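You operate a simulated robot arm through the tools that you are given. There is no shell and no other tool. Be economical: measure what you need, move in short steps, check, and stop when the job is done.

The job below is to be done with a simulated robot arm. You get a single attempt, and the scene is never put back.

## Task
Take the blue cloth dabber and put it on top of the gold extension ring. Put one of the white cartons from the upper shelf of the cleaning table on the shelf under the brown table. Take the red pouch and put it on the middle shelf of the wash bench. Take the yellow collar lens and put it on the top of the grey drawer unit. Pull the grey knobbed door open. Any order will do. Set down upright: blue cloth dabber, red pouch, yellow collar lens.

The check looks at the end state, three seconds after you hand in, the way a careful person would. Anything else that was tipped, shoved, dropped, spilled or broken makes it a failure. Flat cloth is picked up by pressing the open fingertips on it (5 to 10 N) and closing them slowly along it; thin cloth reads only 2 to 8 mm in the jaws.

## Robot
A 7-joint arm with a two-finger parallel gripper on a trunk, on a base that drives. Base frame: it is fixed to the floor where the robot stands at the start and does not move with it; the origin is under the middle of the robot, x ahead of it, y to its left, z up. Readings come in mm, rad, newtons and seconds.
Its first joint turns from -2.897 to 2.897 rad. Places, roughly: blue cloth dabber (6x6x6 cm) [600, -200, 800]; gold extension ring [500, 1500, 750]; grey knobbed door [500, 500, 900]; middle shelf of the wash bench [2600, -1300, 500]; red pouch (10x10x11 cm) [2500, 300, 900]; shelf under the brown table [2700, -2000, 300]; top of the grey drawer unit (18x36 cm) [-1900, -440, 280]; white carton [1000, -750, 1250]; yellow collar lens (7x9x13 cm) [-1700, -700, 800]. Payload 3.43 kg.
Tool frame: the origin (TCP) lies between the finger pads and is the grasp point; the fingertips stand 30 mm ahead of it; z points along the fingers, y is the line along which they close. Largest opening 94 mm; finger width 28, thickness 10; the body of the gripper, 50 by 96 mm, starts 55 mm behind the TCP.
Orientation is that of the tool frame in the base frame, as a unit quaternion [x, y, z, w]. With the fingers straight down and closing along the base's y, the tool's x points along the base's -x, its y along +y and its z along -z.

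## Interface
- The arm moves only by the tool apply_moves. Its argument "plan" is a list of rows, each a list of 7 numbers: the shift along the base's x, y, z in units of 200 mm (1.0 is 200 mm), then the turn, a rotation vector about the base's x, y, z in units of 180 degrees (1.0 is 180 degrees), then the opening, from 0 (shut) to 1 (fully open). In form: [[x, y, z, rx, ry, rz, hand], ...]. A call has 1 to 10 rows; each row is the pose to reach, as a shift and turn from the pose commanded when the call began. A call with a number of a shift or a turn outside -1 to 1 is refused whole. A row lasts 0.2 s, in which the tool goes at most 50 mm and 0.15 rad; a call with a longer step from one row to the next is refused whole, and so is a gripper value outside its range. A pose out of reach is approached as far as the arm can. The call stops where the force on the tool passes 40 N (or 10 N more than at its start, if that is more) or the arm is blocked; 0.2 s more then pass. The fingers move at their own pace (about 45 mm/s each) and stop on an object; they squeeze with about 35 N. The grip force told is the motor's: it shows also when the fingers shut on nothing. Time passes only in rows, and 0.2 s behind the last, so rows that repeat a pose let the fingers close. It gives the time, the measured TCP pose, the force on the tool (base axes), the opening and the grip force at its end, in the units of the frame above (readings bear some noise), with the torque about the TCP (base axes, N m) and any sound that the robot's microphone picked up, and new pictures: "pictures" is both (left out), scene, wrist or none.
- Cameras (640 x 400 px; columns grow to the right, rows downward): "scene" is now at [510.8, 233.8, 1356.8]; the picture's right is [0.18, -0.98, 0.00], its down [-0.04, -0.01, -1.00] and it looks along [0.98, 0.18, -0.04] (base axes); focal length 214 px, centre (320, 200). "wrist" rides on the gripper at [76, 14, -102] in the tool frame; the picture's right is [-0.18, 0.98, 0.00], its down [-0.75, -0.14, -0.64] and it looks along [-0.63, -0.12, 0.77] (tool axes); focal length 243 px, centre (320, 200). There is no depth. A picture from a camera that has moved, and an enlarged one, comes with that camera's place and axes in the base frame and with its lens.
- slide_trunk(by): slides the trunk up (or, below 0, down) by that many mm; the arm and the scene camera ride with it, the base frame stays. It gives what a move gives, with no picture.
- roll_base(legs): drives the robot by 1 to 6 legs, each [ahead, left, turn to the left] in mm, mm and rad, along the robot's own axes; the way and the turn of a leg run together, so that a leg with both is an arc; at most 1500 mm and 3.142 rad a leg. The arm and the cameras ride along, it lands a little off, and it stops where it bumps. It gives what a move gives, and a new picture of the scene camera.
- aim_head(pan, tilt): turns the head with the scene camera to pan (to the left, within 1.798 rad either way) and tilt (down, from -0.506 to 1.204), counted from straight ahead of the robot. It gives what a move gives, and a new picture of the scene camera.
- enlarge(camera, box): a new picture of the part [left, top, right, bottom] of that camera's present view, enlarged. It takes no simulated time.
- hand_in(): hands the job in; it is judged then, once.

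Go step by step. Nothing tells you exact positions but the pictures and the camera data: compare them with the known pose of the tool, close in by small moves and look again before you grip or let go. The budget is 165 turns and 260 pictures, counting those below and the enlarged ones. Unless the task says otherwise, let go and move clear before handing in.

The tools are called as a command line: name --pt "numbers of a row" for each row, then --argument value for the rest, lists and objects as JSON in quotes. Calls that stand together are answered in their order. apply_moves: Moves the arm, as the interface text tells. Its arguments: {"type":"object","properties":{"plan":{"type":"array"},"pictures":{"type":"string","enum":["both","scene","wrist","none"]}},"required":["plan"]} The other tools are called the same way: slide_trunk (by) slides the trunk up or down; roll_base (legs) drives the base; aim_head (pan, tilt) turns the head that bears the scene camera; enlarge (camera, box) takes an enlarged picture of a part of a camera's view; hand_in () hands the job in.

At the start:

```text
time_s: 0.0
tcp_pos: [452.9, 376.6, 1411.1]
orientation: [0.009, 0.994, -0.095, 0.055]
contact_force: [0.0, -1.2, -0.5]
ft_torque: [0.0, 0.01, 0.0]
gripper_width: 94.0
grasp_force: 0.1
trunk travel left (down, up): [-400.0, 90.0]
robot x, y, heading: [0.5, -2.2, 0.001]
head pan, tilt: [0.185, 0.038]
```

scene: 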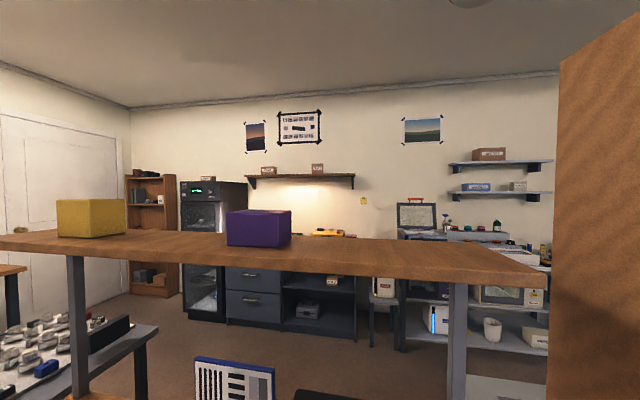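
wrist: 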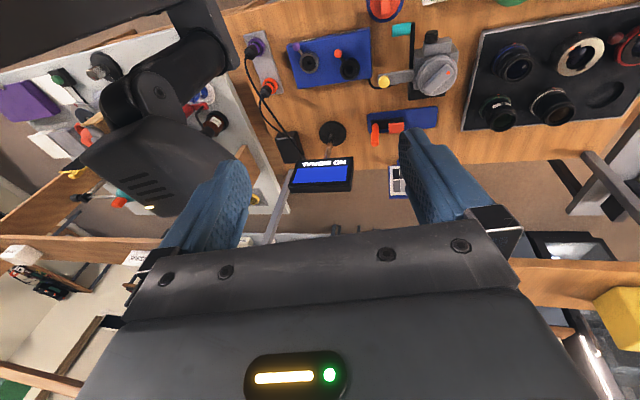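

I see a lab room with tables; first I look around by turning the head down at the near bench and to the sides.

aim_head --pan 0.0 --tilt 0.9

aim_head --pan 1.2 --tilt 0.6

aim_head --pan -1.0 --tilt 0.5

aim_head --pan -1.798 --tilt 0.5

```text
time_s: 1.2
tcp_pos: [451.7, 375.8, 1411.4]
orientation: [0.01, 0.994, -0.096, 0.056]
contact_force: [0.0, -0.4, -0.2]
ft_torque: [0.02, 0.0, -0.02]
gripper_width: 94.1
grasp_force: 0.0
trunk travel left (down, up): [-400.0, 90.0]
robot x, y, heading: [2.9, 0.3, 0.004]
head pan, tilt: [0.0, 0.901]
camera scene: at [497.0, 217.0, 1280.3], right [0.0, -1.0, 0.0], down [-0.78, 0.0, -0.62], along [0.62, 0.0, -0.78], focal length 214 px, centre (320, 200)
```

scene: 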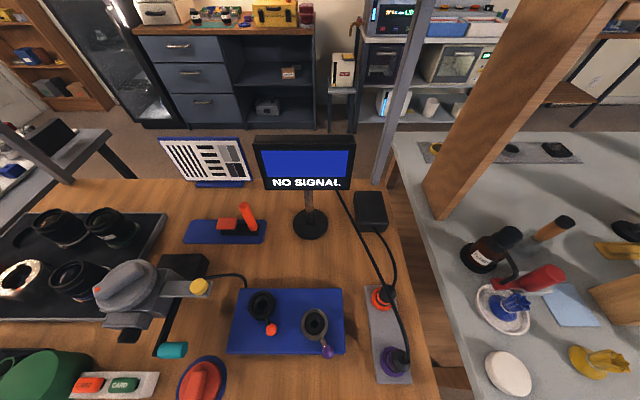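

```text
time_s: 2.6
tcp_pos: [452.5, 376.2, 1410.5]
orientation: [0.01, 0.994, -0.096, 0.056]
contact_force: [0.1, -0.4, 0.1]
ft_torque: [0.0, -0.02, -0.02]
gripper_width: 94.0
grasp_force: 0.0
trunk travel left (down, up): [-400.0, 90.0]
robot x, y, heading: [0.0, -0.2, -0.004]
head pan, tilt: [1.201, 0.6]
camera scene: at [453.5, 299.4, 1305.0], right [0.93, -0.36, 0.0], down [-0.2, -0.53, -0.82], along [0.3, 0.77, -0.57], focal length 214 px, centre (320, 200)
```

scene: 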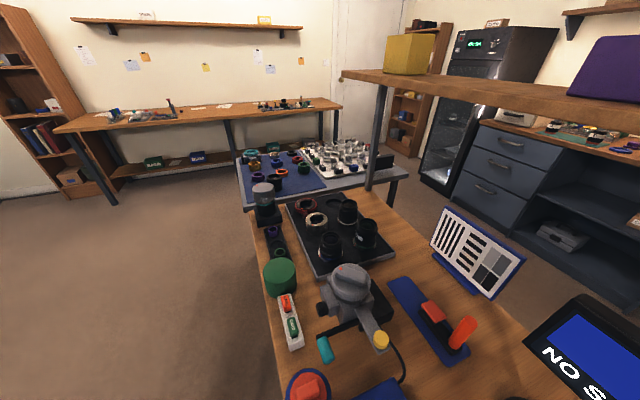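

```text
time_s: 4.6
tcp_pos: [452.6, 377.0, 1411.4]
orientation: [0.011, 0.994, -0.097, 0.056]
contact_force: [0.2, -0.4, 0.1]
ft_torque: [0.03, 0.02, 0.0]
gripper_width: 93.9
grasp_force: 0.1
trunk travel left (down, up): [-400.0, 90.0]
robot x, y, heading: [1.7, 0.5, -0.002]
head pan, tilt: [-1.0, 0.499]
camera scene: at [470.7, 140.5, 1314.1], right [-0.84, -0.54, 0.0], down [-0.26, 0.4, -0.88], along [0.47, -0.74, -0.48], focal length 214 px, centre (320, 200)
```

scene: 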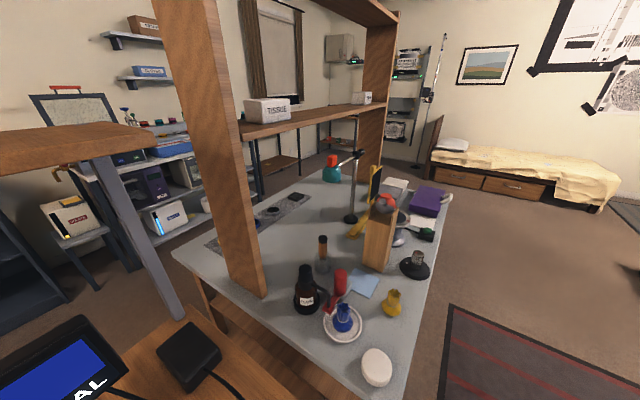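

```text
time_s: 5.8
tcp_pos: [452.3, 376.3, 1411.4]
orientation: [0.009, 0.994, -0.096, 0.056]
contact_force: [-0.4, -0.5, 0.2]
ft_torque: [-0.01, 0.04, 0.0]
gripper_width: 94.0
grasp_force: 0.0
trunk travel left (down, up): [-400.0, 90.0]
robot x, y, heading: [-2.2, 1.1, -0.002]
head pan, tilt: [-1.798, 0.499]
camera scene: at [401.1, 128.3, 1314.1], right [-0.97, 0.22, 0.0], down [0.11, 0.47, -0.88], along [-0.2, -0.86, -0.48], focal length 214 px, centre (320, 200)
```

scene: 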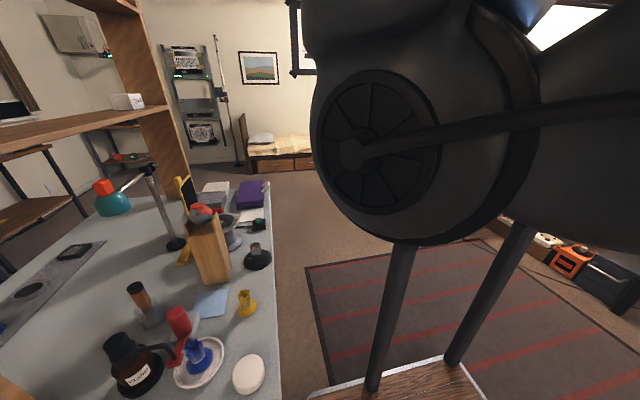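

The blue dabber sits in the white dish at about [602,-187]; I look at the details of the door device and the dabber.

aim_head --pan 0.8 --tilt 0.9

enlarge --camera "scene" --box '[200, 100, 440, 250]'

aim_head --pan -0.6 --tilt 0.9

enlarge --camera "scene" --box '[200, 180, 440, 330]'

aim_head --pan 1.798 --tilt 0.6

```text
time_s: 8.1
tcp_pos: [452.7, 375.8, 1410.8]
orientation: [0.01, 0.994, -0.097, 0.056]
contact_force: [0.1, 0.0, -0.2]
ft_torque: [-0.01, 0.02, -0.05]
gripper_width: 94.0
grasp_force: 0.0
trunk travel left (down, up): [-400.0, 90.0]
robot x, y, heading: [2.8, -1.7, 0.002]
head pan, tilt: [0.799, 0.901]
camera scene: at [474.1, 271.1, 1280.3], right [0.72, -0.7, 0.0], down [-0.55, -0.56, -0.62], along [0.43, 0.45, -0.78], focal length 214 px, centre (320, 200)
```

scene: 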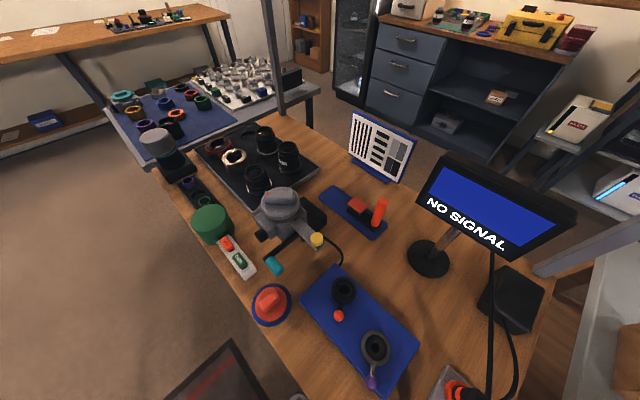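

```text
2.67 times, centred on (320, 175) of scene
camera zoom: at [474.1, 271.1, 1280.3], right [0.72, -0.7, 0.0], down [-0.55, -0.56, -0.62], along [0.43, 0.45, -0.78], focal length 572 px, centre (320, 267)
```

zoom: 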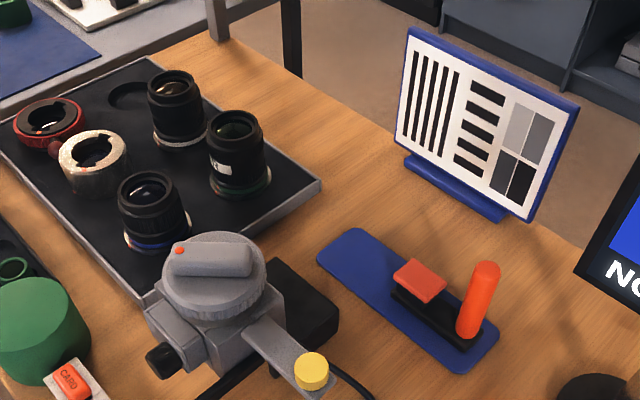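

```text
time_s: 9.6
tcp_pos: [452.8, 375.9, 1410.7]
orientation: [0.011, 0.994, -0.096, 0.056]
contact_force: [-0.1, -0.7, -0.4]
ft_torque: [-0.01, 0.0, 0.01]
gripper_width: 94.1
grasp_force: 0.1
trunk travel left (down, up): [-400.0, 90.0]
robot x, y, heading: [0.2, 0.2, 0.001]
head pan, tilt: [-0.6, 0.901]
camera scene: at [483.8, 174.4, 1280.3], right [-0.56, -0.83, 0.0], down [-0.65, 0.44, -0.62], along [0.51, -0.35, -0.78], focal length 214 px, centre (320, 200)
```

scene: 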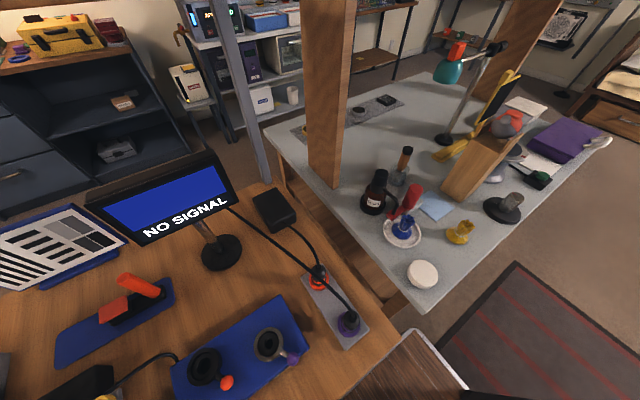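

```text
2.67 times, centred on (320, 255) of scene
camera zoom: at [483.8, 174.4, 1280.3], right [-0.56, -0.83, 0.0], down [-0.65, 0.44, -0.62], along [0.51, -0.35, -0.78], focal length 572 px, centre (320, 53)
```

zoom: 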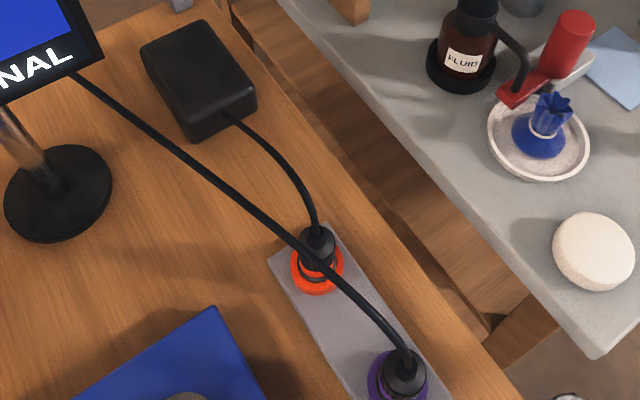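

```text
time_s: 11.8
tcp_pos: [452.8, 375.9, 1411.2]
orientation: [0.009, 0.994, -0.096, 0.056]
contact_force: [0.5, -1.1, -0.1]
ft_torque: [-0.01, 0.01, 0.01]
gripper_width: 93.9
grasp_force: 0.3
trunk travel left (down, up): [-400.0, 90.0]
robot x, y, heading: [4.5, -0.3, 0.003]
head pan, tilt: [1.798, 0.6]
camera scene: at [401.6, 303.1, 1305.0], right [0.97, 0.22, 0.0], down [0.13, -0.55, -0.82], along [-0.19, 0.8, -0.57], focal length 214 px, centre (320, 200)
```

scene: 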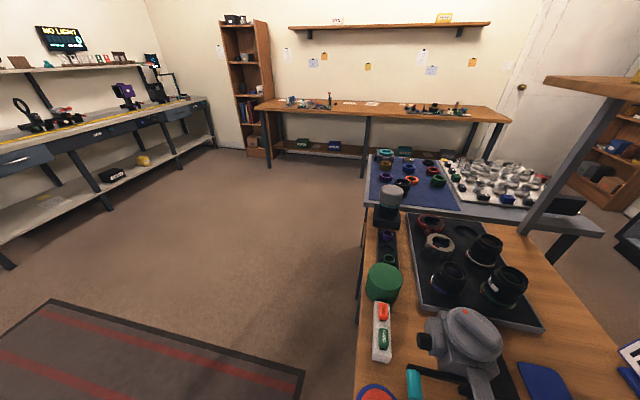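

I need a closer look at the grey device with the yellow knob.

aim_head --pan 0.9 --tilt 1.0

enlarge --camera "scene" --box '[225, 100, 345, 175]'

enlarge --camera "wrist" --box '[360, 10, 480, 110]'

```text
time_s: 13.0
tcp_pos: [451.9, 376.1, 1411.4]
orientation: [0.01, 0.994, -0.095, 0.056]
contact_force: [-0.3, 0.0, 0.1]
ft_torque: [0.0, 0.04, 0.0]
gripper_width: 93.9
grasp_force: 0.0
trunk travel left (down, up): [-400.0, 90.0]
robot x, y, heading: [-0.1, 1.0, 0.004]
head pan, tilt: [0.901, 1.0]
camera scene: at [464.7, 271.6, 1273.0], right [0.78, -0.62, 0.0], down [-0.52, -0.66, -0.54], along [0.34, 0.42, -0.84], focal length 214 px, centre (320, 200)
```

scene: 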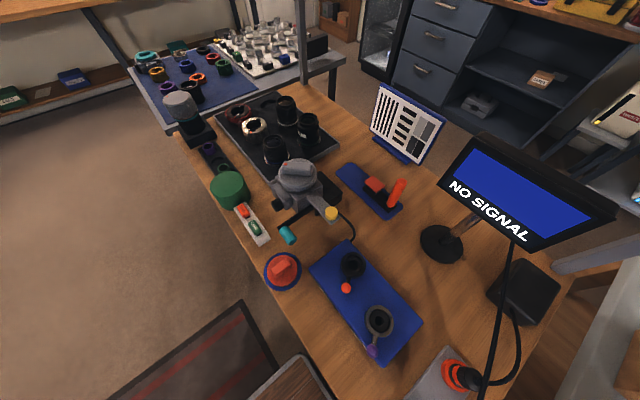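

```text
5.33 times, centred on (285, 138) of scene
camera zoom: at [464.7, 271.6, 1273.0], right [0.78, -0.62, 0.0], down [-0.52, -0.66, -0.54], along [0.34, 0.42, -0.84], focal length 1144 px, centre (507, 533)
```

zoom: 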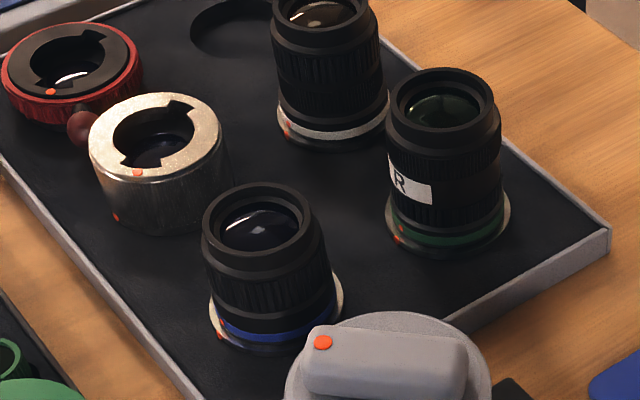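

```text
4.00 times, centred on (420, 60) of wrist
camera zoom: at [365.9, 412.6, 1498.0], right [0.21, 0.96, -0.17], down [0.67, -0.02, 0.74], along [0.71, -0.27, -0.65], focal length 970 px, centre (-80, 760)
```

zoom: 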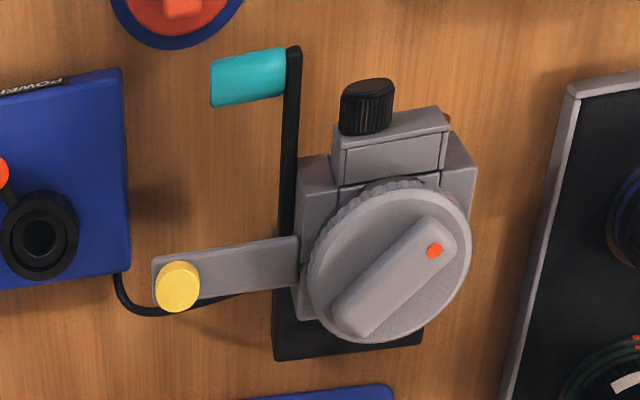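

The grey device has a small door on its near (-x) face with a black knob at about [536,503,908]. I lower the trunk to work at that height and then look again.

slide_trunk --by -300

aim_head --pan 1.1 --tilt 0.4

enlarge --camera "scene" --box '[200, 100, 440, 250]'

```text
time_s: 16.0
tcp_pos: [452.5, 375.8, 1110.8]
orientation: [0.01, 0.994, -0.096, 0.055]
contact_force: [-0.4, 0.3, 0.2]
ft_torque: [0.0, 0.02, 0.02]
gripper_width: 94.1
grasp_force: 0.0
trunk travel left (down, up): [-100.0, 390.0]
robot x, y, heading: [-3.4, 1.4, 0.005]
head pan, tilt: [0.901, 1.0]
```

```text
time_s: 17.0
tcp_pos: [452.7, 375.6, 1109.8]
orientation: [0.011, 0.994, -0.096, 0.057]
contact_force: [0.1, 1.1, 0.3]
ft_torque: [0.02, -0.03, 0.04]
gripper_width: 93.9
grasp_force: 0.0
trunk travel left (down, up): [-100.0, 390.0]
robot x, y, heading: [-0.2, -0.5, 0.006]
head pan, tilt: [1.1, 0.4]
camera scene: at [463.5, 299.5, 1023.2], right [0.89, -0.45, 0.0], down [-0.18, -0.35, -0.92], along [0.42, 0.82, -0.39], focal length 214 px, centre (320, 200)
```

scene: 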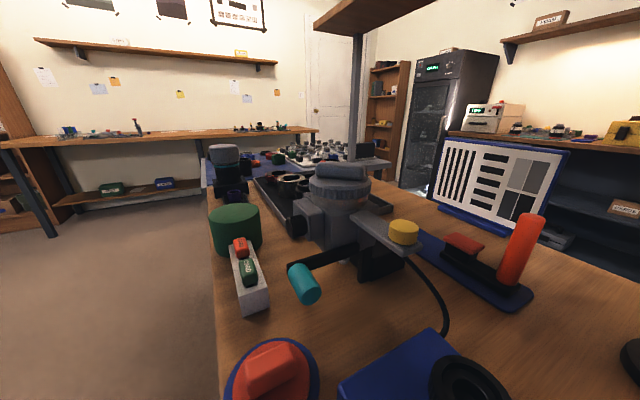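

```text
2.67 times, centred on (320, 175) of scene
camera zoom: at [463.5, 299.5, 1023.2], right [0.89, -0.45, 0.0], down [-0.18, -0.35, -0.92], along [0.42, 0.82, -0.39], focal length 572 px, centre (320, 267)
```

zoom: 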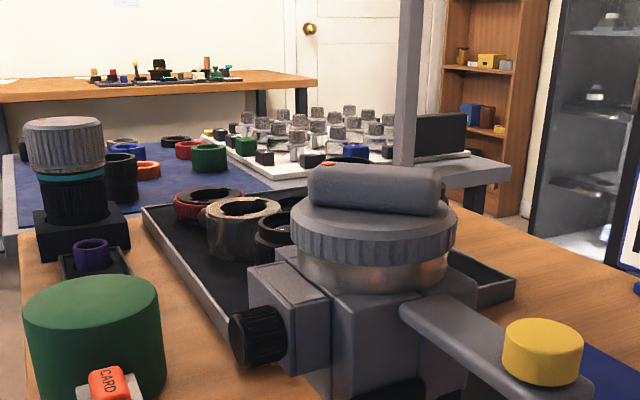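

The knob points toward -x on a small box-shaped door. I turn the hand to point along +x with the fingers closing vertically, moving back a bit.

apply_moves --pt "-0.06 0.04 0 0.029 -0.027 -0.0216 1" --pt "-0.12 0.08 0 0.0587 -0.054 -0.0432 1" --pt "-0.18 0.12 0 0.088 -0.081 -0.0648 1" --pt "-0.24 0.16 0 0.1173 -0.108 -0.0864 1" --pt "-0.3 0.2 0 0.1467 -0.135 -0.108 1" --pt "-0.36 0.24 0 0.176 -0.162 -0.1296 1" --pt "-0.42 0.28 0 0.2053 -0.189 -0.1512 1" --pt "-0.48 0.32 0 0.2347 -0.216 -0.1728 1" --pictures "none"

apply_moves --pt "0 0.04 0 0.029 -0.027 -0.0216 1" --pt "0 0.08 0 0.0587 -0.054 -0.0432 1" --pt "0 0.12 0 0.088 -0.081 -0.0648 1" --pt "0 0.16 -0.05 0.1173 -0.108 -0.0864 1" --pt "0 0.2 -0.1 0.1467 -0.135 -0.108 1" --pt "0 0.24 -0.15 0.176 -0.162 -0.1296 1" --pt "0 0.28 -0.2 0.2053 -0.189 -0.1512 1"

```text
time_s: 18.8
tcp_pos: [354.3, 440.2, 1108.8]
orientation: [0.31, 0.85, 0.257, 0.339]
contact_force: [-0.4, 1.2, 0.2]
ft_torque: [-0.01, -0.03, -0.02]
gripper_width: 94.0
grasp_force: 0.0
trunk travel left (down, up): [-100.0, 390.0]
robot x, y, heading: [-0.8, 1.8, -0.004]
head pan, tilt: [1.1, 0.4]
```

```text
time_s: 20.4
tcp_pos: [356.7, 495.4, 1070.9]
orientation: [0.501, 0.499, 0.5, 0.5]
contact_force: [-0.8, -0.2, -0.1]
ft_torque: [0.01, 0.02, 0.02]
gripper_width: 94.1
grasp_force: 0.0
trunk travel left (down, up): [-100.0, 390.0]
robot x, y, heading: [-0.8, -1.0, -0.001]
head pan, tilt: [1.1, 0.4]
camera scene: at [463.4, 299.5, 1023.3], right [0.89, -0.45, 0.0], down [-0.18, -0.35, -0.92], along [0.42, 0.82, -0.39], focal length 214 px, centre (320, 200)
camera wrist: at [253.6, 574.5, 1084.1], right [0.0, -0.19, 0.98], down [-0.64, -0.75, -0.14], along [0.77, -0.63, -0.12], focal length 243 px, centre (320, 200)
```

scene: 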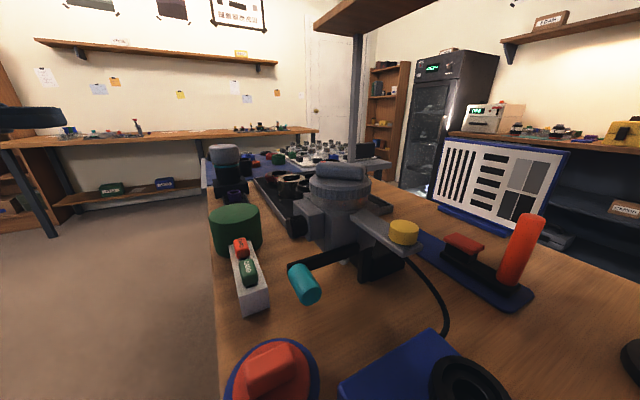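
wrist: 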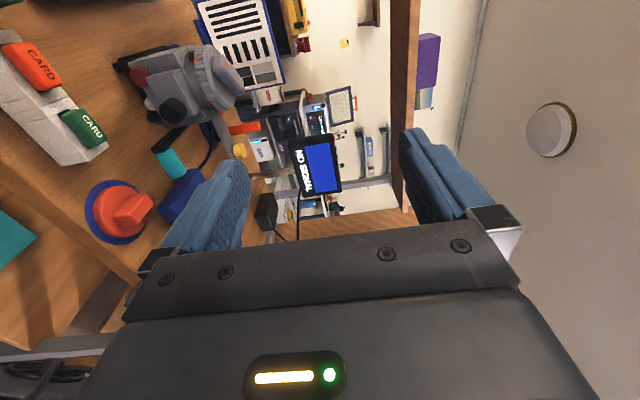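

Pose reached. I enlarge the wrist view of the door before descending.

enlarge --camera "wrist" --box '[100, 30, 260, 180]'

apply_moves --pt "0 0.02 -0.2 0 0 0 1" --pt "0 0.03 -0.4 0 0 0 1" --pt "0 0.04 -0.6 0 0 0 1" --pt "0 0.04 -0.84 0 0 0 1" --pictures "both"

```text
2.67 times, centred on (180, 105) of wrist
camera zoom: at [253.6, 574.5, 1084.1], right [0.0, -0.19, 0.98], down [-0.64, -0.75, -0.14], along [0.77, -0.63, -0.12], focal length 647 px, centre (693, 453)
```

zoom: 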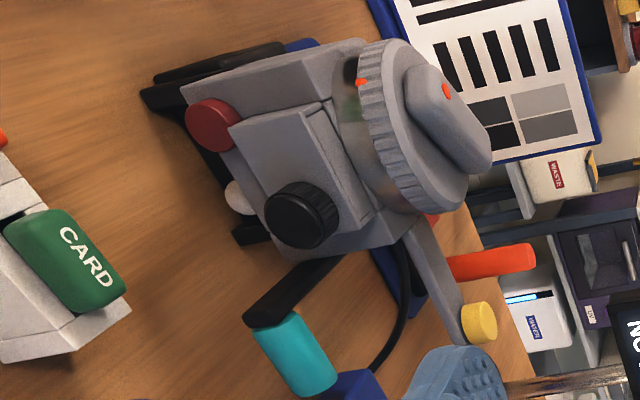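

```text
time_s: 21.4
tcp_pos: [356.4, 503.6, 902.9]
orientation: [0.502, 0.499, 0.499, 0.5]
contact_force: [-0.5, 0.2, -0.3]
ft_torque: [-0.02, 0.02, 0.01]
gripper_width: 93.9
grasp_force: 0.2
trunk travel left (down, up): [-100.0, 390.0]
robot x, y, heading: [1.1, -0.2, -0.002]
head pan, tilt: [1.1, 0.4]
camera scene: at [463.4, 299.6, 1023.4], right [0.89, -0.45, 0.0], down [-0.18, -0.35, -0.92], along [0.42, 0.82, -0.39], focal length 214 px, centre (320, 200)
camera wrist: at [254.5, 582.3, 915.6], right [0.0, -0.19, 0.98], down [-0.64, -0.75, -0.14], along [0.77, -0.63, -0.12], focal length 243 px, centre (320, 200)
```

scene: 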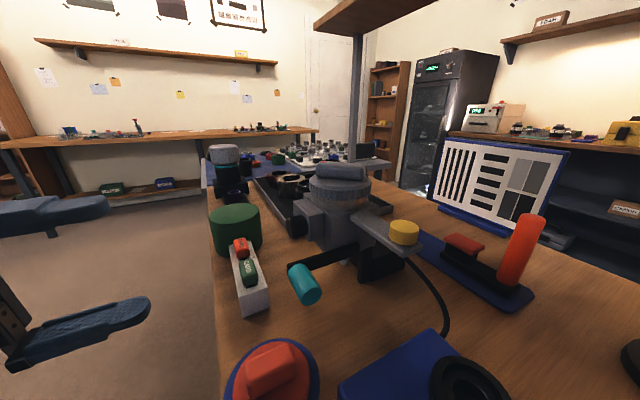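
wrist: 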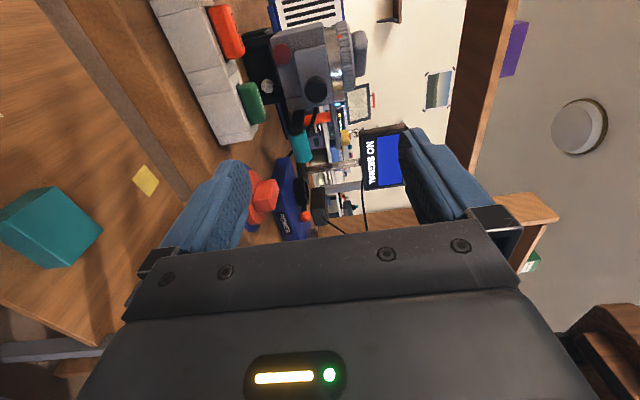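

The door slab is hinged at its +y side, knob near [534,507,898]. I advance toward it, centering on the knob.

apply_moves --pt "0.2 0.02 -0.025 0 0 0 0.7" --pt "0.4 0.02 -0.025 0 0 0 0.7" --pt "0.6 0.02 -0.025 0 0 0 0.65" --pictures "both"

enlarge --camera "scene" --box '[200, 140, 400, 265]'

enlarge --camera "wrist" --box '[200, 40, 440, 190]'

```text
time_s: 22.2
tcp_pos: [477.7, 509.8, 898.6]
orientation: [0.501, 0.5, 0.499, 0.5]
contact_force: [0.5, 0.4, 0.8]
ft_torque: [-0.02, -0.05, -0.02]
gripper_width: 61.0
grasp_force: 0.1
trunk travel left (down, up): [-100.0, 390.0]
robot x, y, heading: [1.1, 1.9, -0.0]
head pan, tilt: [1.1, 0.4]
camera scene: at [463.2, 299.7, 1023.3], right [0.89, -0.45, 0.0], down [-0.18, -0.35, -0.92], along [0.42, 0.82, -0.39], focal length 214 px, centre (320, 200)
camera wrist: at [374.0, 586.7, 911.2], right [0.0, -0.18, 0.98], down [-0.64, -0.75, -0.14], along [0.77, -0.63, -0.12], focal length 243 px, centre (320, 200)
```

scene: 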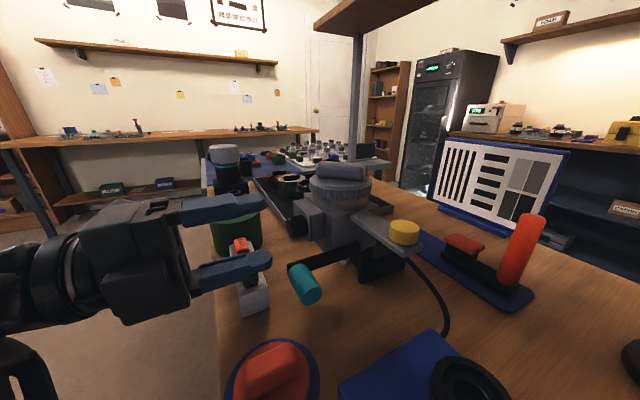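
wrist: 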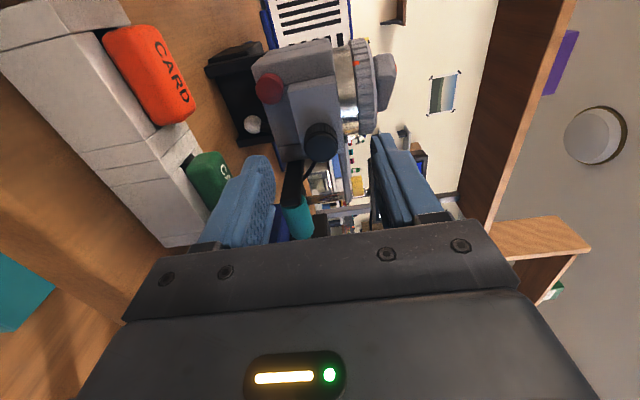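

```text
3.20 times, centred on (300, 202) of scene
camera zoom: at [463.2, 299.7, 1023.3], right [0.89, -0.45, 0.0], down [-0.18, -0.35, -0.92], along [0.42, 0.82, -0.39], focal length 686 px, centre (384, 192)
```

zoom: 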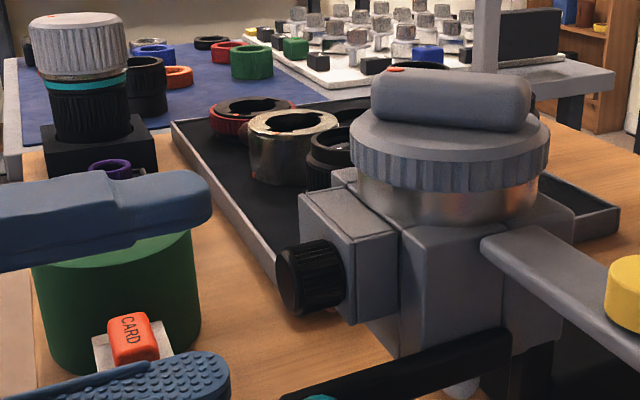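

```text
2.67 times, centred on (320, 115) of wrist
camera zoom: at [374.0, 586.7, 911.2], right [0.0, -0.18, 0.98], down [-0.64, -0.75, -0.14], along [0.77, -0.63, -0.12], focal length 647 px, centre (320, 427)
```

zoom: 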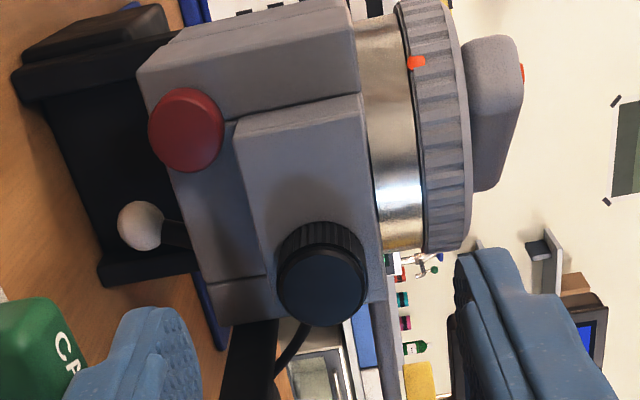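

Knob face is at about [533,506,897]; I advance 40 mm and check.

apply_moves --pt "0.1 -0.018 -0.008 0 0 0 0.65" --pt "0.2 -0.018 -0.008 0 0 0 0.65" --pt "0.2 -0.018 -0.008 0 0 0 0.65" --pictures "none"

enlarge --camera "scene" --box '[200, 140, 400, 265]'

enlarge --camera "wrist" --box '[200, 60, 440, 210]'

```text
time_s: 23.0
tcp_pos: [517.6, 505.2, 895.9]
orientation: [0.5, 0.5, 0.5, 0.5]
contact_force: [0.2, 0.6, 0.5]
ft_torque: [0.0, 0.03, -0.02]
gripper_width: 60.9
grasp_force: 0.0
trunk travel left (down, up): [-100.0, 390.0]
robot x, y, heading: [-1.2, 0.2, 0.001]
head pan, tilt: [1.1, 0.4]
```

```text
3.20 times, centred on (300, 202) of scene
camera zoom: at [463.5, 299.5, 1023.3], right [0.89, -0.45, 0.0], down [-0.18, -0.35, -0.92], along [0.42, 0.82, -0.39], focal length 686 px, centre (384, 192)
```

zoom: 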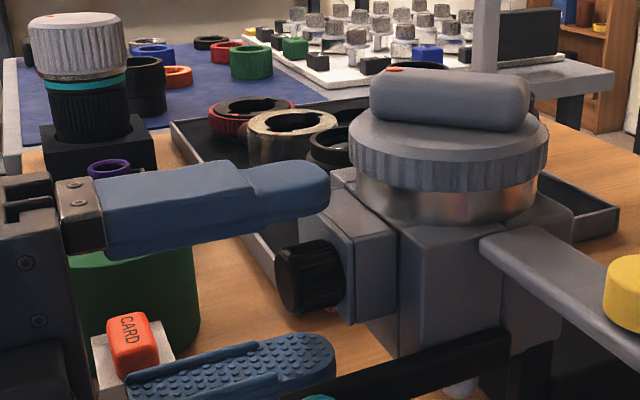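

```text
2.67 times, centred on (320, 135) of wrist
camera zoom: at [414.2, 583.4, 909.2], right [0.0, -0.18, 0.98], down [-0.64, -0.75, -0.14], along [0.77, -0.63, -0.12], focal length 647 px, centre (320, 373)
```

zoom: 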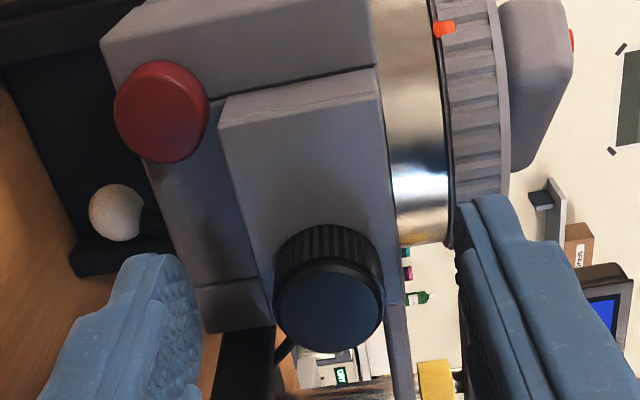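

Fingers straddle the knob; I close on it.

apply_moves --pt "0.02 0 0 0 0 0 0.4" --pt "0.02 0 0 0 0 0 0.2" --pt "0.02 0 0 0 0 0 0.0" --pt "0.02 0 0 0 0 0 0.0" --pt "0.02 0 0 0 0 0 0.0" --pictures "wrist"

```text
time_s: 24.2
tcp_pos: [519.5, 505.5, 897.5]
orientation: [0.501, 0.499, 0.5, 0.5]
contact_force: [4.1, 4.4, 15.4]
ft_torque: [-0.19, -0.68, 0.03]
gripper_width: 33.3
grasp_force: 44.7
trunk travel left (down, up): [-100.0, 390.0]
robot x, y, heading: [-0.4, -1.3, -0.0]
head pan, tilt: [1.1, 0.4]
camera wrist: at [417.8, 583.2, 910.5], right [0.0, -0.19, 0.98], down [-0.64, -0.75, -0.14], along [0.77, -0.63, -0.12], focal length 243 px, centre (320, 200)
```

wrist: 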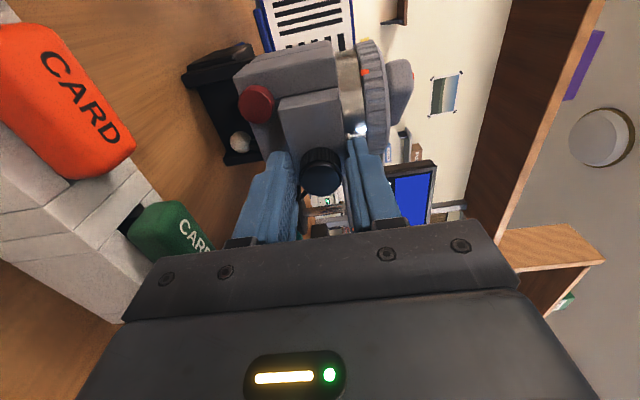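

The knob is gripped. I pull gently along the first part of the arc (hinge taken at about y=545).

apply_moves --pt "-0.01 0.01 0.005 0 0 -0.01 0" --pt "-0.024 0.022 0.005 0 0 -0.022 0" --pt "-0.036 0.034 0.005 0 0 -0.034 0" --pt "-0.047 0.044 0.005 0 0 -0.044 0" --pictures "both"

```text
time_s: 25.2
tcp_pos: [512.5, 512.0, 898.0]
orientation: [0.535, 0.463, 0.463, 0.533]
contact_force: [26.4, 2.1, 16.6]
ft_torque: [-0.19, -0.4, -0.62]
gripper_width: 33.6
grasp_force: 45.4
trunk travel left (down, up): [-100.0, 390.0]
robot x, y, heading: [-1.4, -1.8, 0.0]
head pan, tilt: [1.1, 0.4]
camera scene: at [464.1, 299.2, 1023.2], right [0.89, -0.45, 0.0], down [-0.18, -0.35, -0.92], along [0.42, 0.82, -0.39], focal length 214 px, centre (320, 200)
camera wrist: at [422.2, 604.3, 910.7], right [-0.03, -0.18, 0.98], down [-0.74, -0.65, -0.14], along [0.67, -0.73, -0.12], focal length 243 px, centre (320, 200)
```

scene: 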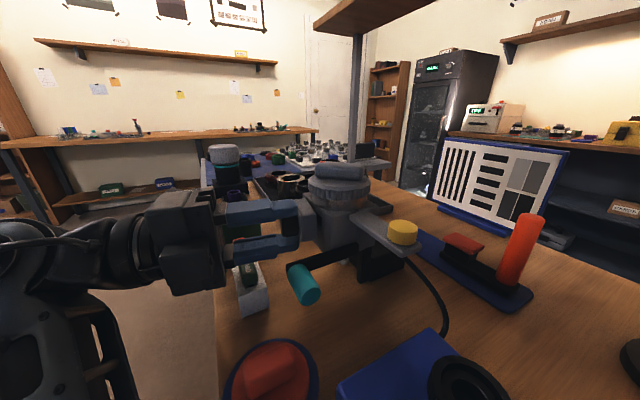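
wrist: 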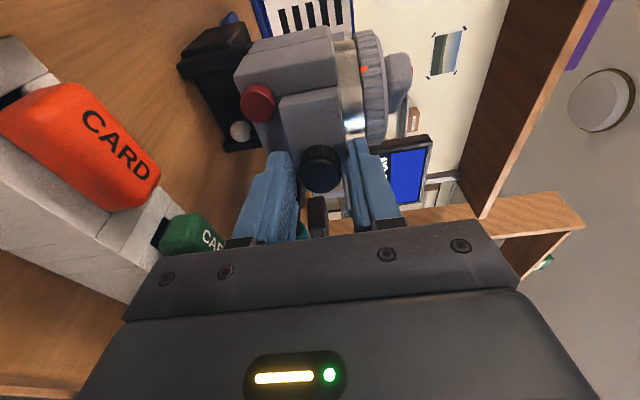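

There is about 26 N resisting; I check whether the door moved.

enlarge --camera "scene" --box '[240, 160, 400, 260]'

enlarge --camera "wrist" --box '[220, 20, 420, 200]'

```text
4.00 times, centred on (320, 210) of scene
camera zoom: at [464.1, 299.2, 1023.2], right [0.89, -0.45, 0.0], down [-0.18, -0.35, -0.92], along [0.42, 0.82, -0.39], focal length 858 px, centre (320, 160)
```

zoom: 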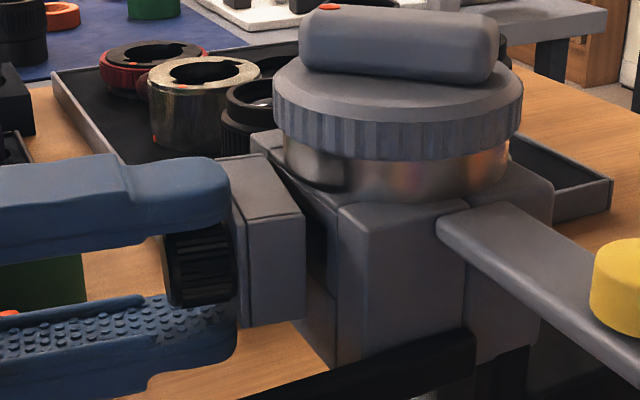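

```text
2.22 times, centred on (320, 110) of wrist
camera zoom: at [422.2, 604.3, 910.7], right [-0.03, -0.18, 0.98], down [-0.74, -0.65, -0.14], along [0.67, -0.73, -0.12], focal length 539 px, centre (320, 400)
```

zoom: 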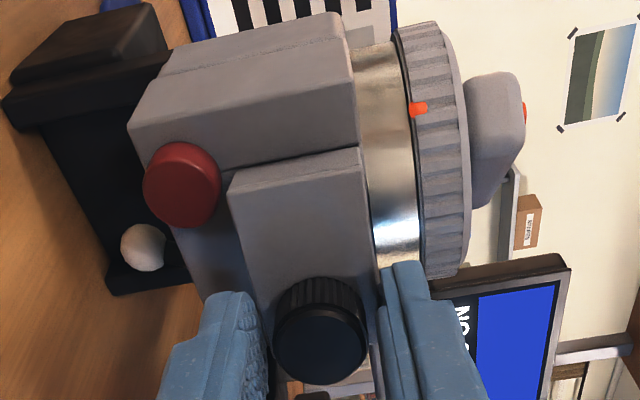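

The door is ajar. I continue the arc.

apply_moves --pt "-0.013 0.017 0.005 0 0 -0.011 0" --pt "-0.026 0.034 0.005 0 0 -0.022 0" --pt "-0.037 0.052 0.005 0 0 -0.033 0" --pt "-0.047 0.071 0.005 0 0 -0.044 0" --pt "-0.055 0.09 0.005 0 0 -0.055 0" --pt "-0.06 0.112 0.005 0 0 -0.066 0" --pictures "wrist"

enlarge --camera "scene" --box '[240, 160, 400, 260]'

```text
time_s: 26.6
tcp_pos: [499.8, 534.6, 897.7]
orientation: [0.58, 0.406, 0.405, 0.579]
contact_force: [9.2, -17.3, -4.9]
ft_torque: [-0.14, -0.05, -1.27]
gripper_width: 24.4
grasp_force: 45.0
trunk travel left (down, up): [-100.0, 390.0]
robot x, y, heading: [-0.6, 0.3, -0.003]
head pan, tilt: [1.1, 0.4]
camera wrist: at [428.8, 643.6, 910.9], right [-0.06, -0.17, 0.98], down [-0.86, -0.49, -0.14], along [0.5, -0.85, -0.12], focal length 243 px, centre (320, 200)
```

wrist: 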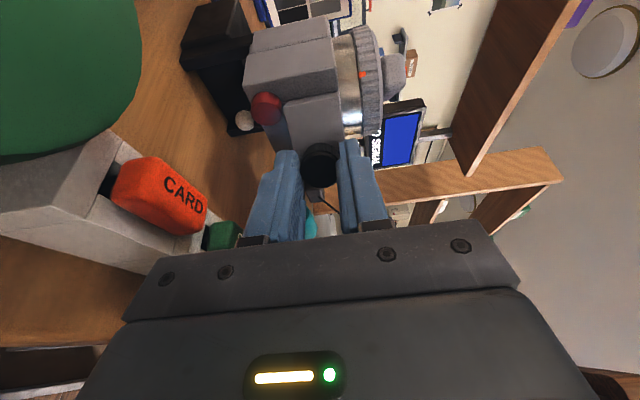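

```text
4.00 times, centred on (320, 210) of scene
camera zoom: at [463.8, 299.1, 1023.1], right [0.89, -0.45, 0.0], down [-0.18, -0.35, -0.92], along [0.42, 0.82, -0.39], focal length 858 px, centre (320, 160)
```

zoom: 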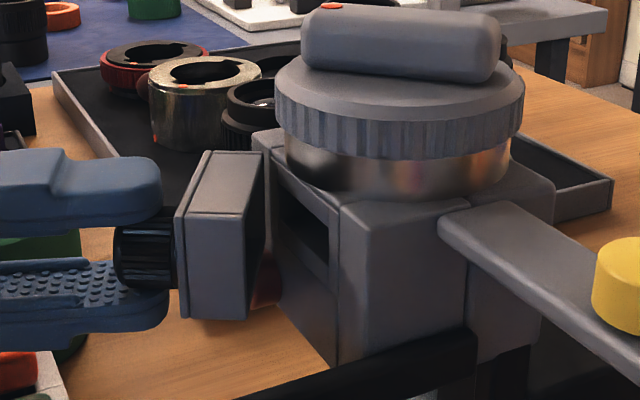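

The door is about 45° open. I continue a bit further.

apply_moves --pt "0.0 0.02 0 0 0 -0.011 0" --pt "-0.002 0.04 0 0 0 -0.022 0" --pt "-0.004 0.06 0 0 0 -0.033 0" --pt "-0.004 0.08 0 0 0 -0.044 0" --pt "-0.004 0.1 0 0 0 -0.044 0" --pictures "wrist"

enlarge --camera "scene" --box '[240, 160, 400, 260]'

```text
time_s: 27.8
tcp_pos: [499.1, 554.0, 900.8]
orientation: [0.607, 0.364, 0.365, 0.605]
contact_force: [-1.3, -20.4, -4.1]
ft_torque: [0.24, 0.31, -1.45]
gripper_width: 24.5
grasp_force: 45.1
trunk travel left (down, up): [-100.0, 390.0]
robot x, y, heading: [-0.0, -0.2, 0.001]
head pan, tilt: [1.1, 0.4]
camera wrist: at [443.0, 672.3, 912.0], right [-0.08, -0.16, 0.98], down [-0.92, -0.37, -0.14], along [0.38, -0.92, -0.12], focal length 243 px, centre (320, 200)
```

wrist: 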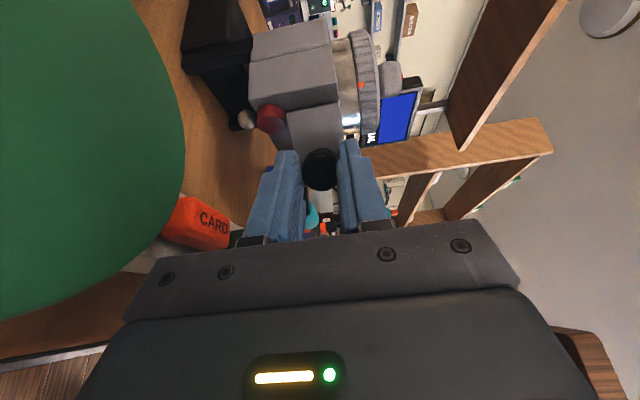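

```text
4.00 times, centred on (320, 210) of scene
camera zoom: at [463.5, 299.1, 1023.3], right [0.89, -0.45, 0.0], down [-0.18, -0.35, -0.92], along [0.42, 0.82, -0.39], focal length 858 px, centre (320, 160)
```

zoom: 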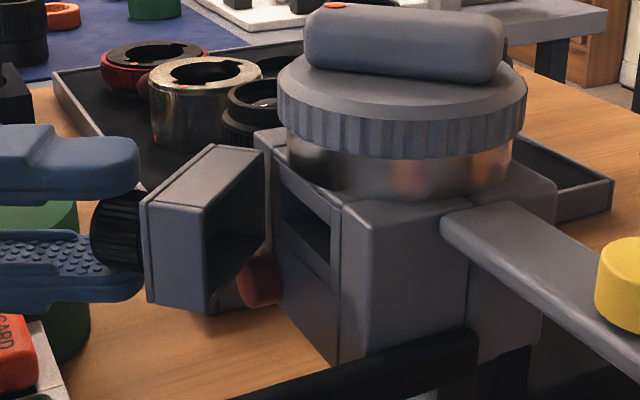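

Door is open about 65°. I release and back away along -x.

apply_moves --pt "0 0 0 0 0 0 0.3" --pt "0 0 0 0 0 0 0.5" --pt "0 0 0 0 0 0 0.6" --pt "-0.1 0.02 0 0 0 0 0.6" --pt "-0.3 0.02 0 0 0 0 0.6" --pt "-0.5 0.02 0 0 0 0 0.6" --pictures "none"

enlarge --camera "scene" --box '[160, 130, 400, 280]'

```text
time_s: 29.2
tcp_pos: [398.8, 558.7, 898.4]
orientation: [0.606, 0.365, 0.364, 0.606]
contact_force: [1.3, 0.7, -0.5]
ft_torque: [-0.04, -0.02, -0.01]
gripper_width: 56.5
grasp_force: 0.1
trunk travel left (down, up): [-100.0, 390.0]
robot x, y, heading: [1.9, -4.7, 0.001]
head pan, tilt: [1.1, 0.4]
```

```text
2.67 times, centred on (280, 205) of scene
camera zoom: at [464.0, 299.2, 1023.1], right [0.89, -0.45, 0.0], down [-0.18, -0.35, -0.92], along [0.42, 0.82, -0.39], focal length 572 px, centre (427, 187)
```

zoom: 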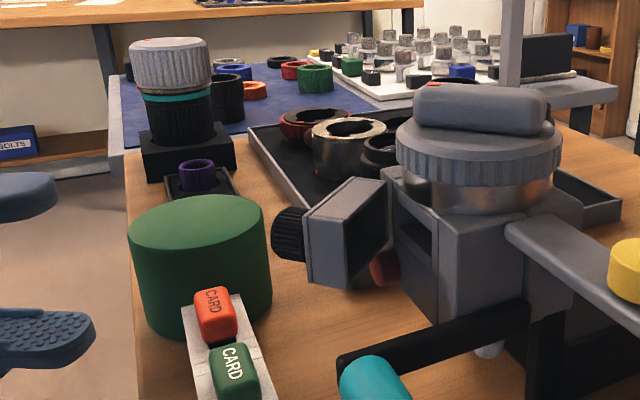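

The door stays open. Next the dabber: I raise and turn the hand back to pointing down, retracting to keep clear of the head.

apply_moves --pt "-0.03 0 0.1 -0.0175 0.0292 0.0292 0.6" --pt "-0.06 0 0.24 -0.035 0.0584 0.0584 0.6" --pt "-0.1 0 0.4 -0.0526 0.0875 0.0875 0.8" --pt "-0.14 -0.05 0.56 -0.07 0.1167 0.1167 1" --pt "-0.18 -0.1 0.7 -0.0876 0.146 0.146 1" --pt "-0.22 -0.15 0.84 -0.105 0.175 0.175 1" --pt "-0.26 -0.2 0.98 -0.1227 0.204 0.204 1" --pt "-0.3 -0.25 1.0 -0.14 0.2334 0.2334 1" --pt "-0.34 -0.3 1.0 -0.1577 0.2626 0.2626 1" --pictures "none"

apply_moves --pt "0 -0.05 0.1 -0.0175 0.0292 0.0292 1" --pt "0 -0.1 0.2 -0.035 0.0584 0.0584 1" --pt "0 -0.15 0.3 -0.0526 0.0875 0.0875 1" --pt "0 -0.2 0.4 -0.07 0.1167 0.1167 1" --pt "0 -0.25 0.4 -0.0876 0.146 0.146 1" --pt "0 -0.3 0.4 -0.105 0.175 0.175 1" --pt "0 -0.35 0.4 -0.1227 0.204 0.204 1" --pt "0 -0.4 0.4 -0.14 0.2334 0.2334 1" --pictures "wrist"

aim_head --pan -0.9 --tilt 0.6

enlarge --camera "scene" --box '[200, 150, 440, 300]'

```text
time_s: 31.2
tcp_pos: [345.2, 501.8, 1091.0]
orientation: [0.354, 0.844, 0.201, 0.35]
contact_force: [-0.7, 0.7, -0.2]
ft_torque: [0.0, 0.05, -0.03]
gripper_width: 93.8
grasp_force: 0.1
trunk travel left (down, up): [-100.0, 390.0]
robot x, y, heading: [-1.2, -1.2, -0.008]
head pan, tilt: [1.1, 0.4]
```

```text
time_s: 32.2
tcp_pos: [401.8, 456.4, 1167.6]
orientation: [0.269, 0.935, 0.095, 0.21]
contact_force: [0.7, 0.3, 0.3]
ft_torque: [0.01, -0.02, 0.01]
gripper_width: 93.6
grasp_force: 0.0
trunk travel left (down, up): [-100.0, 390.0]
robot x, y, heading: [-1.3, -1.9, -0.005]
head pan, tilt: [1.1, 0.4]
stopped in row 4: the arm was blocked; the commanded pose is now the measured one
camera wrist: at [303.5, 504.9, 1235.4], right [0.6, 0.72, 0.35], down [0.23, -0.57, 0.79], along [0.77, -0.39, -0.51], focal length 243 px, centre (320, 200)
```

wrist: 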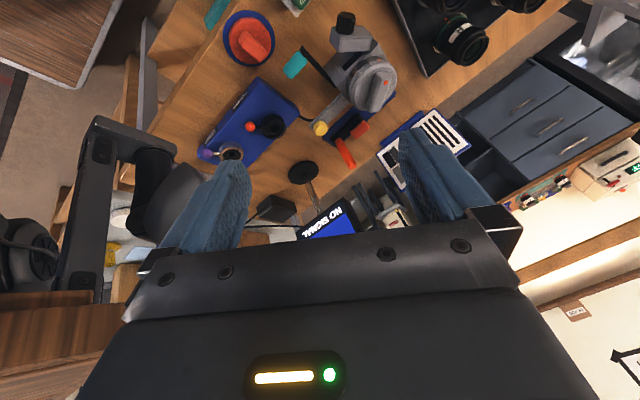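

```text
time_s: 34.1
tcp_pos: [401.8, 457.1, 1165.3]
orientation: [0.268, 0.935, 0.096, 0.209]
contact_force: [-0.2, -0.6, -0.4]
ft_torque: [-0.01, 0.01, -0.03]
gripper_width: 94.0
grasp_force: 0.1
trunk travel left (down, up): [-100.0, 390.0]
robot x, y, heading: [4.8, -0.4, -0.002]
head pan, tilt: [-0.901, 0.6]
camera scene: at [476.3, 147.7, 1005.0], right [-0.78, -0.62, 0.0], down [-0.35, 0.44, -0.83], along [0.51, -0.65, -0.56], focal length 214 px, centre (320, 200)
```

scene: 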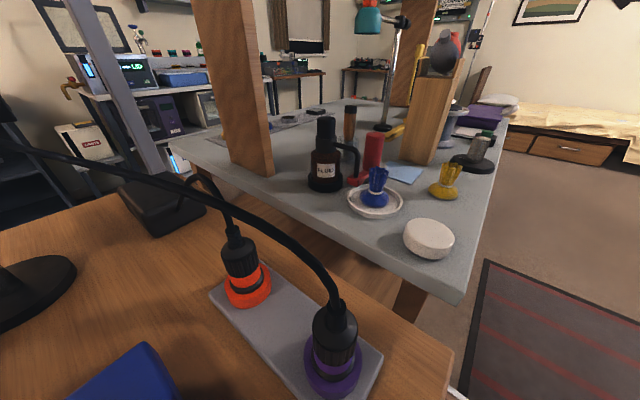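

```text
2.67 times, centred on (320, 225) of scene
camera zoom: at [476.3, 147.7, 1005.0], right [-0.78, -0.62, 0.0], down [-0.35, 0.44, -0.83], along [0.51, -0.65, -0.56], focal length 572 px, centre (320, 133)
```

zoom: 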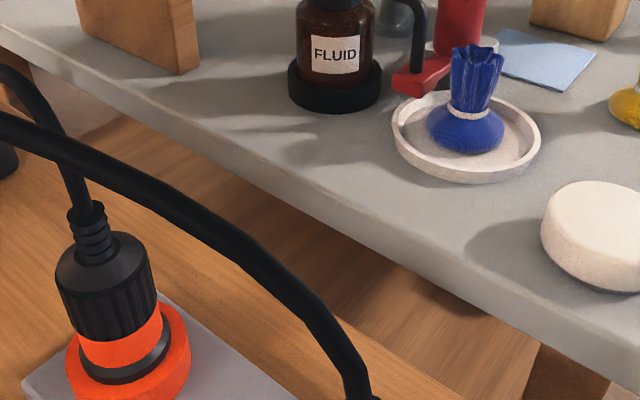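

The arm hit a joint limit. I go back toward the starting hand orientation from here.

apply_moves --pt "0.04 -0.05 0 -0.0214 0.0198 0.0253 1" --pt "0.08 -0.1 0 -0.0428 0.0397 0.0506 1" --pt "0.12 -0.15 0 -0.0642 0.0595 0.0758 1" --pt "0.16 -0.2 0 -0.0856 0.0793 0.1011 1" --pt "0.2 -0.25 0 -0.107 0.0992 0.1264 1" --pt "0.24 -0.3 0 -0.1284 0.119 0.1517 1" --pictures "wrist"

```text
time_s: 35.5
tcp_pos: [428.9, 421.4, 1121.6]
orientation: [0.019, 0.982, -0.151, 0.11]
contact_force: [0.1, -0.1, 0.2]
ft_torque: [0.01, 0.01, 0.02]
gripper_width: 93.7
grasp_force: 0.1
trunk travel left (down, up): [-100.0, 390.0]
robot x, y, heading: [-0.6, 2.8, -0.002]
head pan, tilt: [-0.901, 0.6]
stopped in row 6: the arm was blocked; the commanded pose is now the measured one
camera wrist: at [333.9, 468.6, 1194.1], right [0.25, 0.94, -0.25], down [0.59, 0.05, 0.81], along [0.77, -0.35, -0.54], focal length 243 px, centre (320, 200)
```

wrist: 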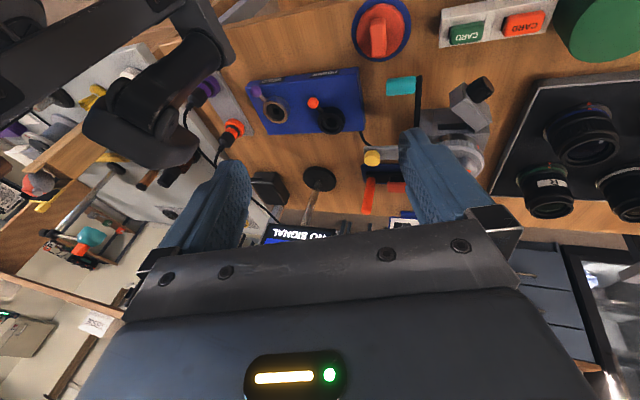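

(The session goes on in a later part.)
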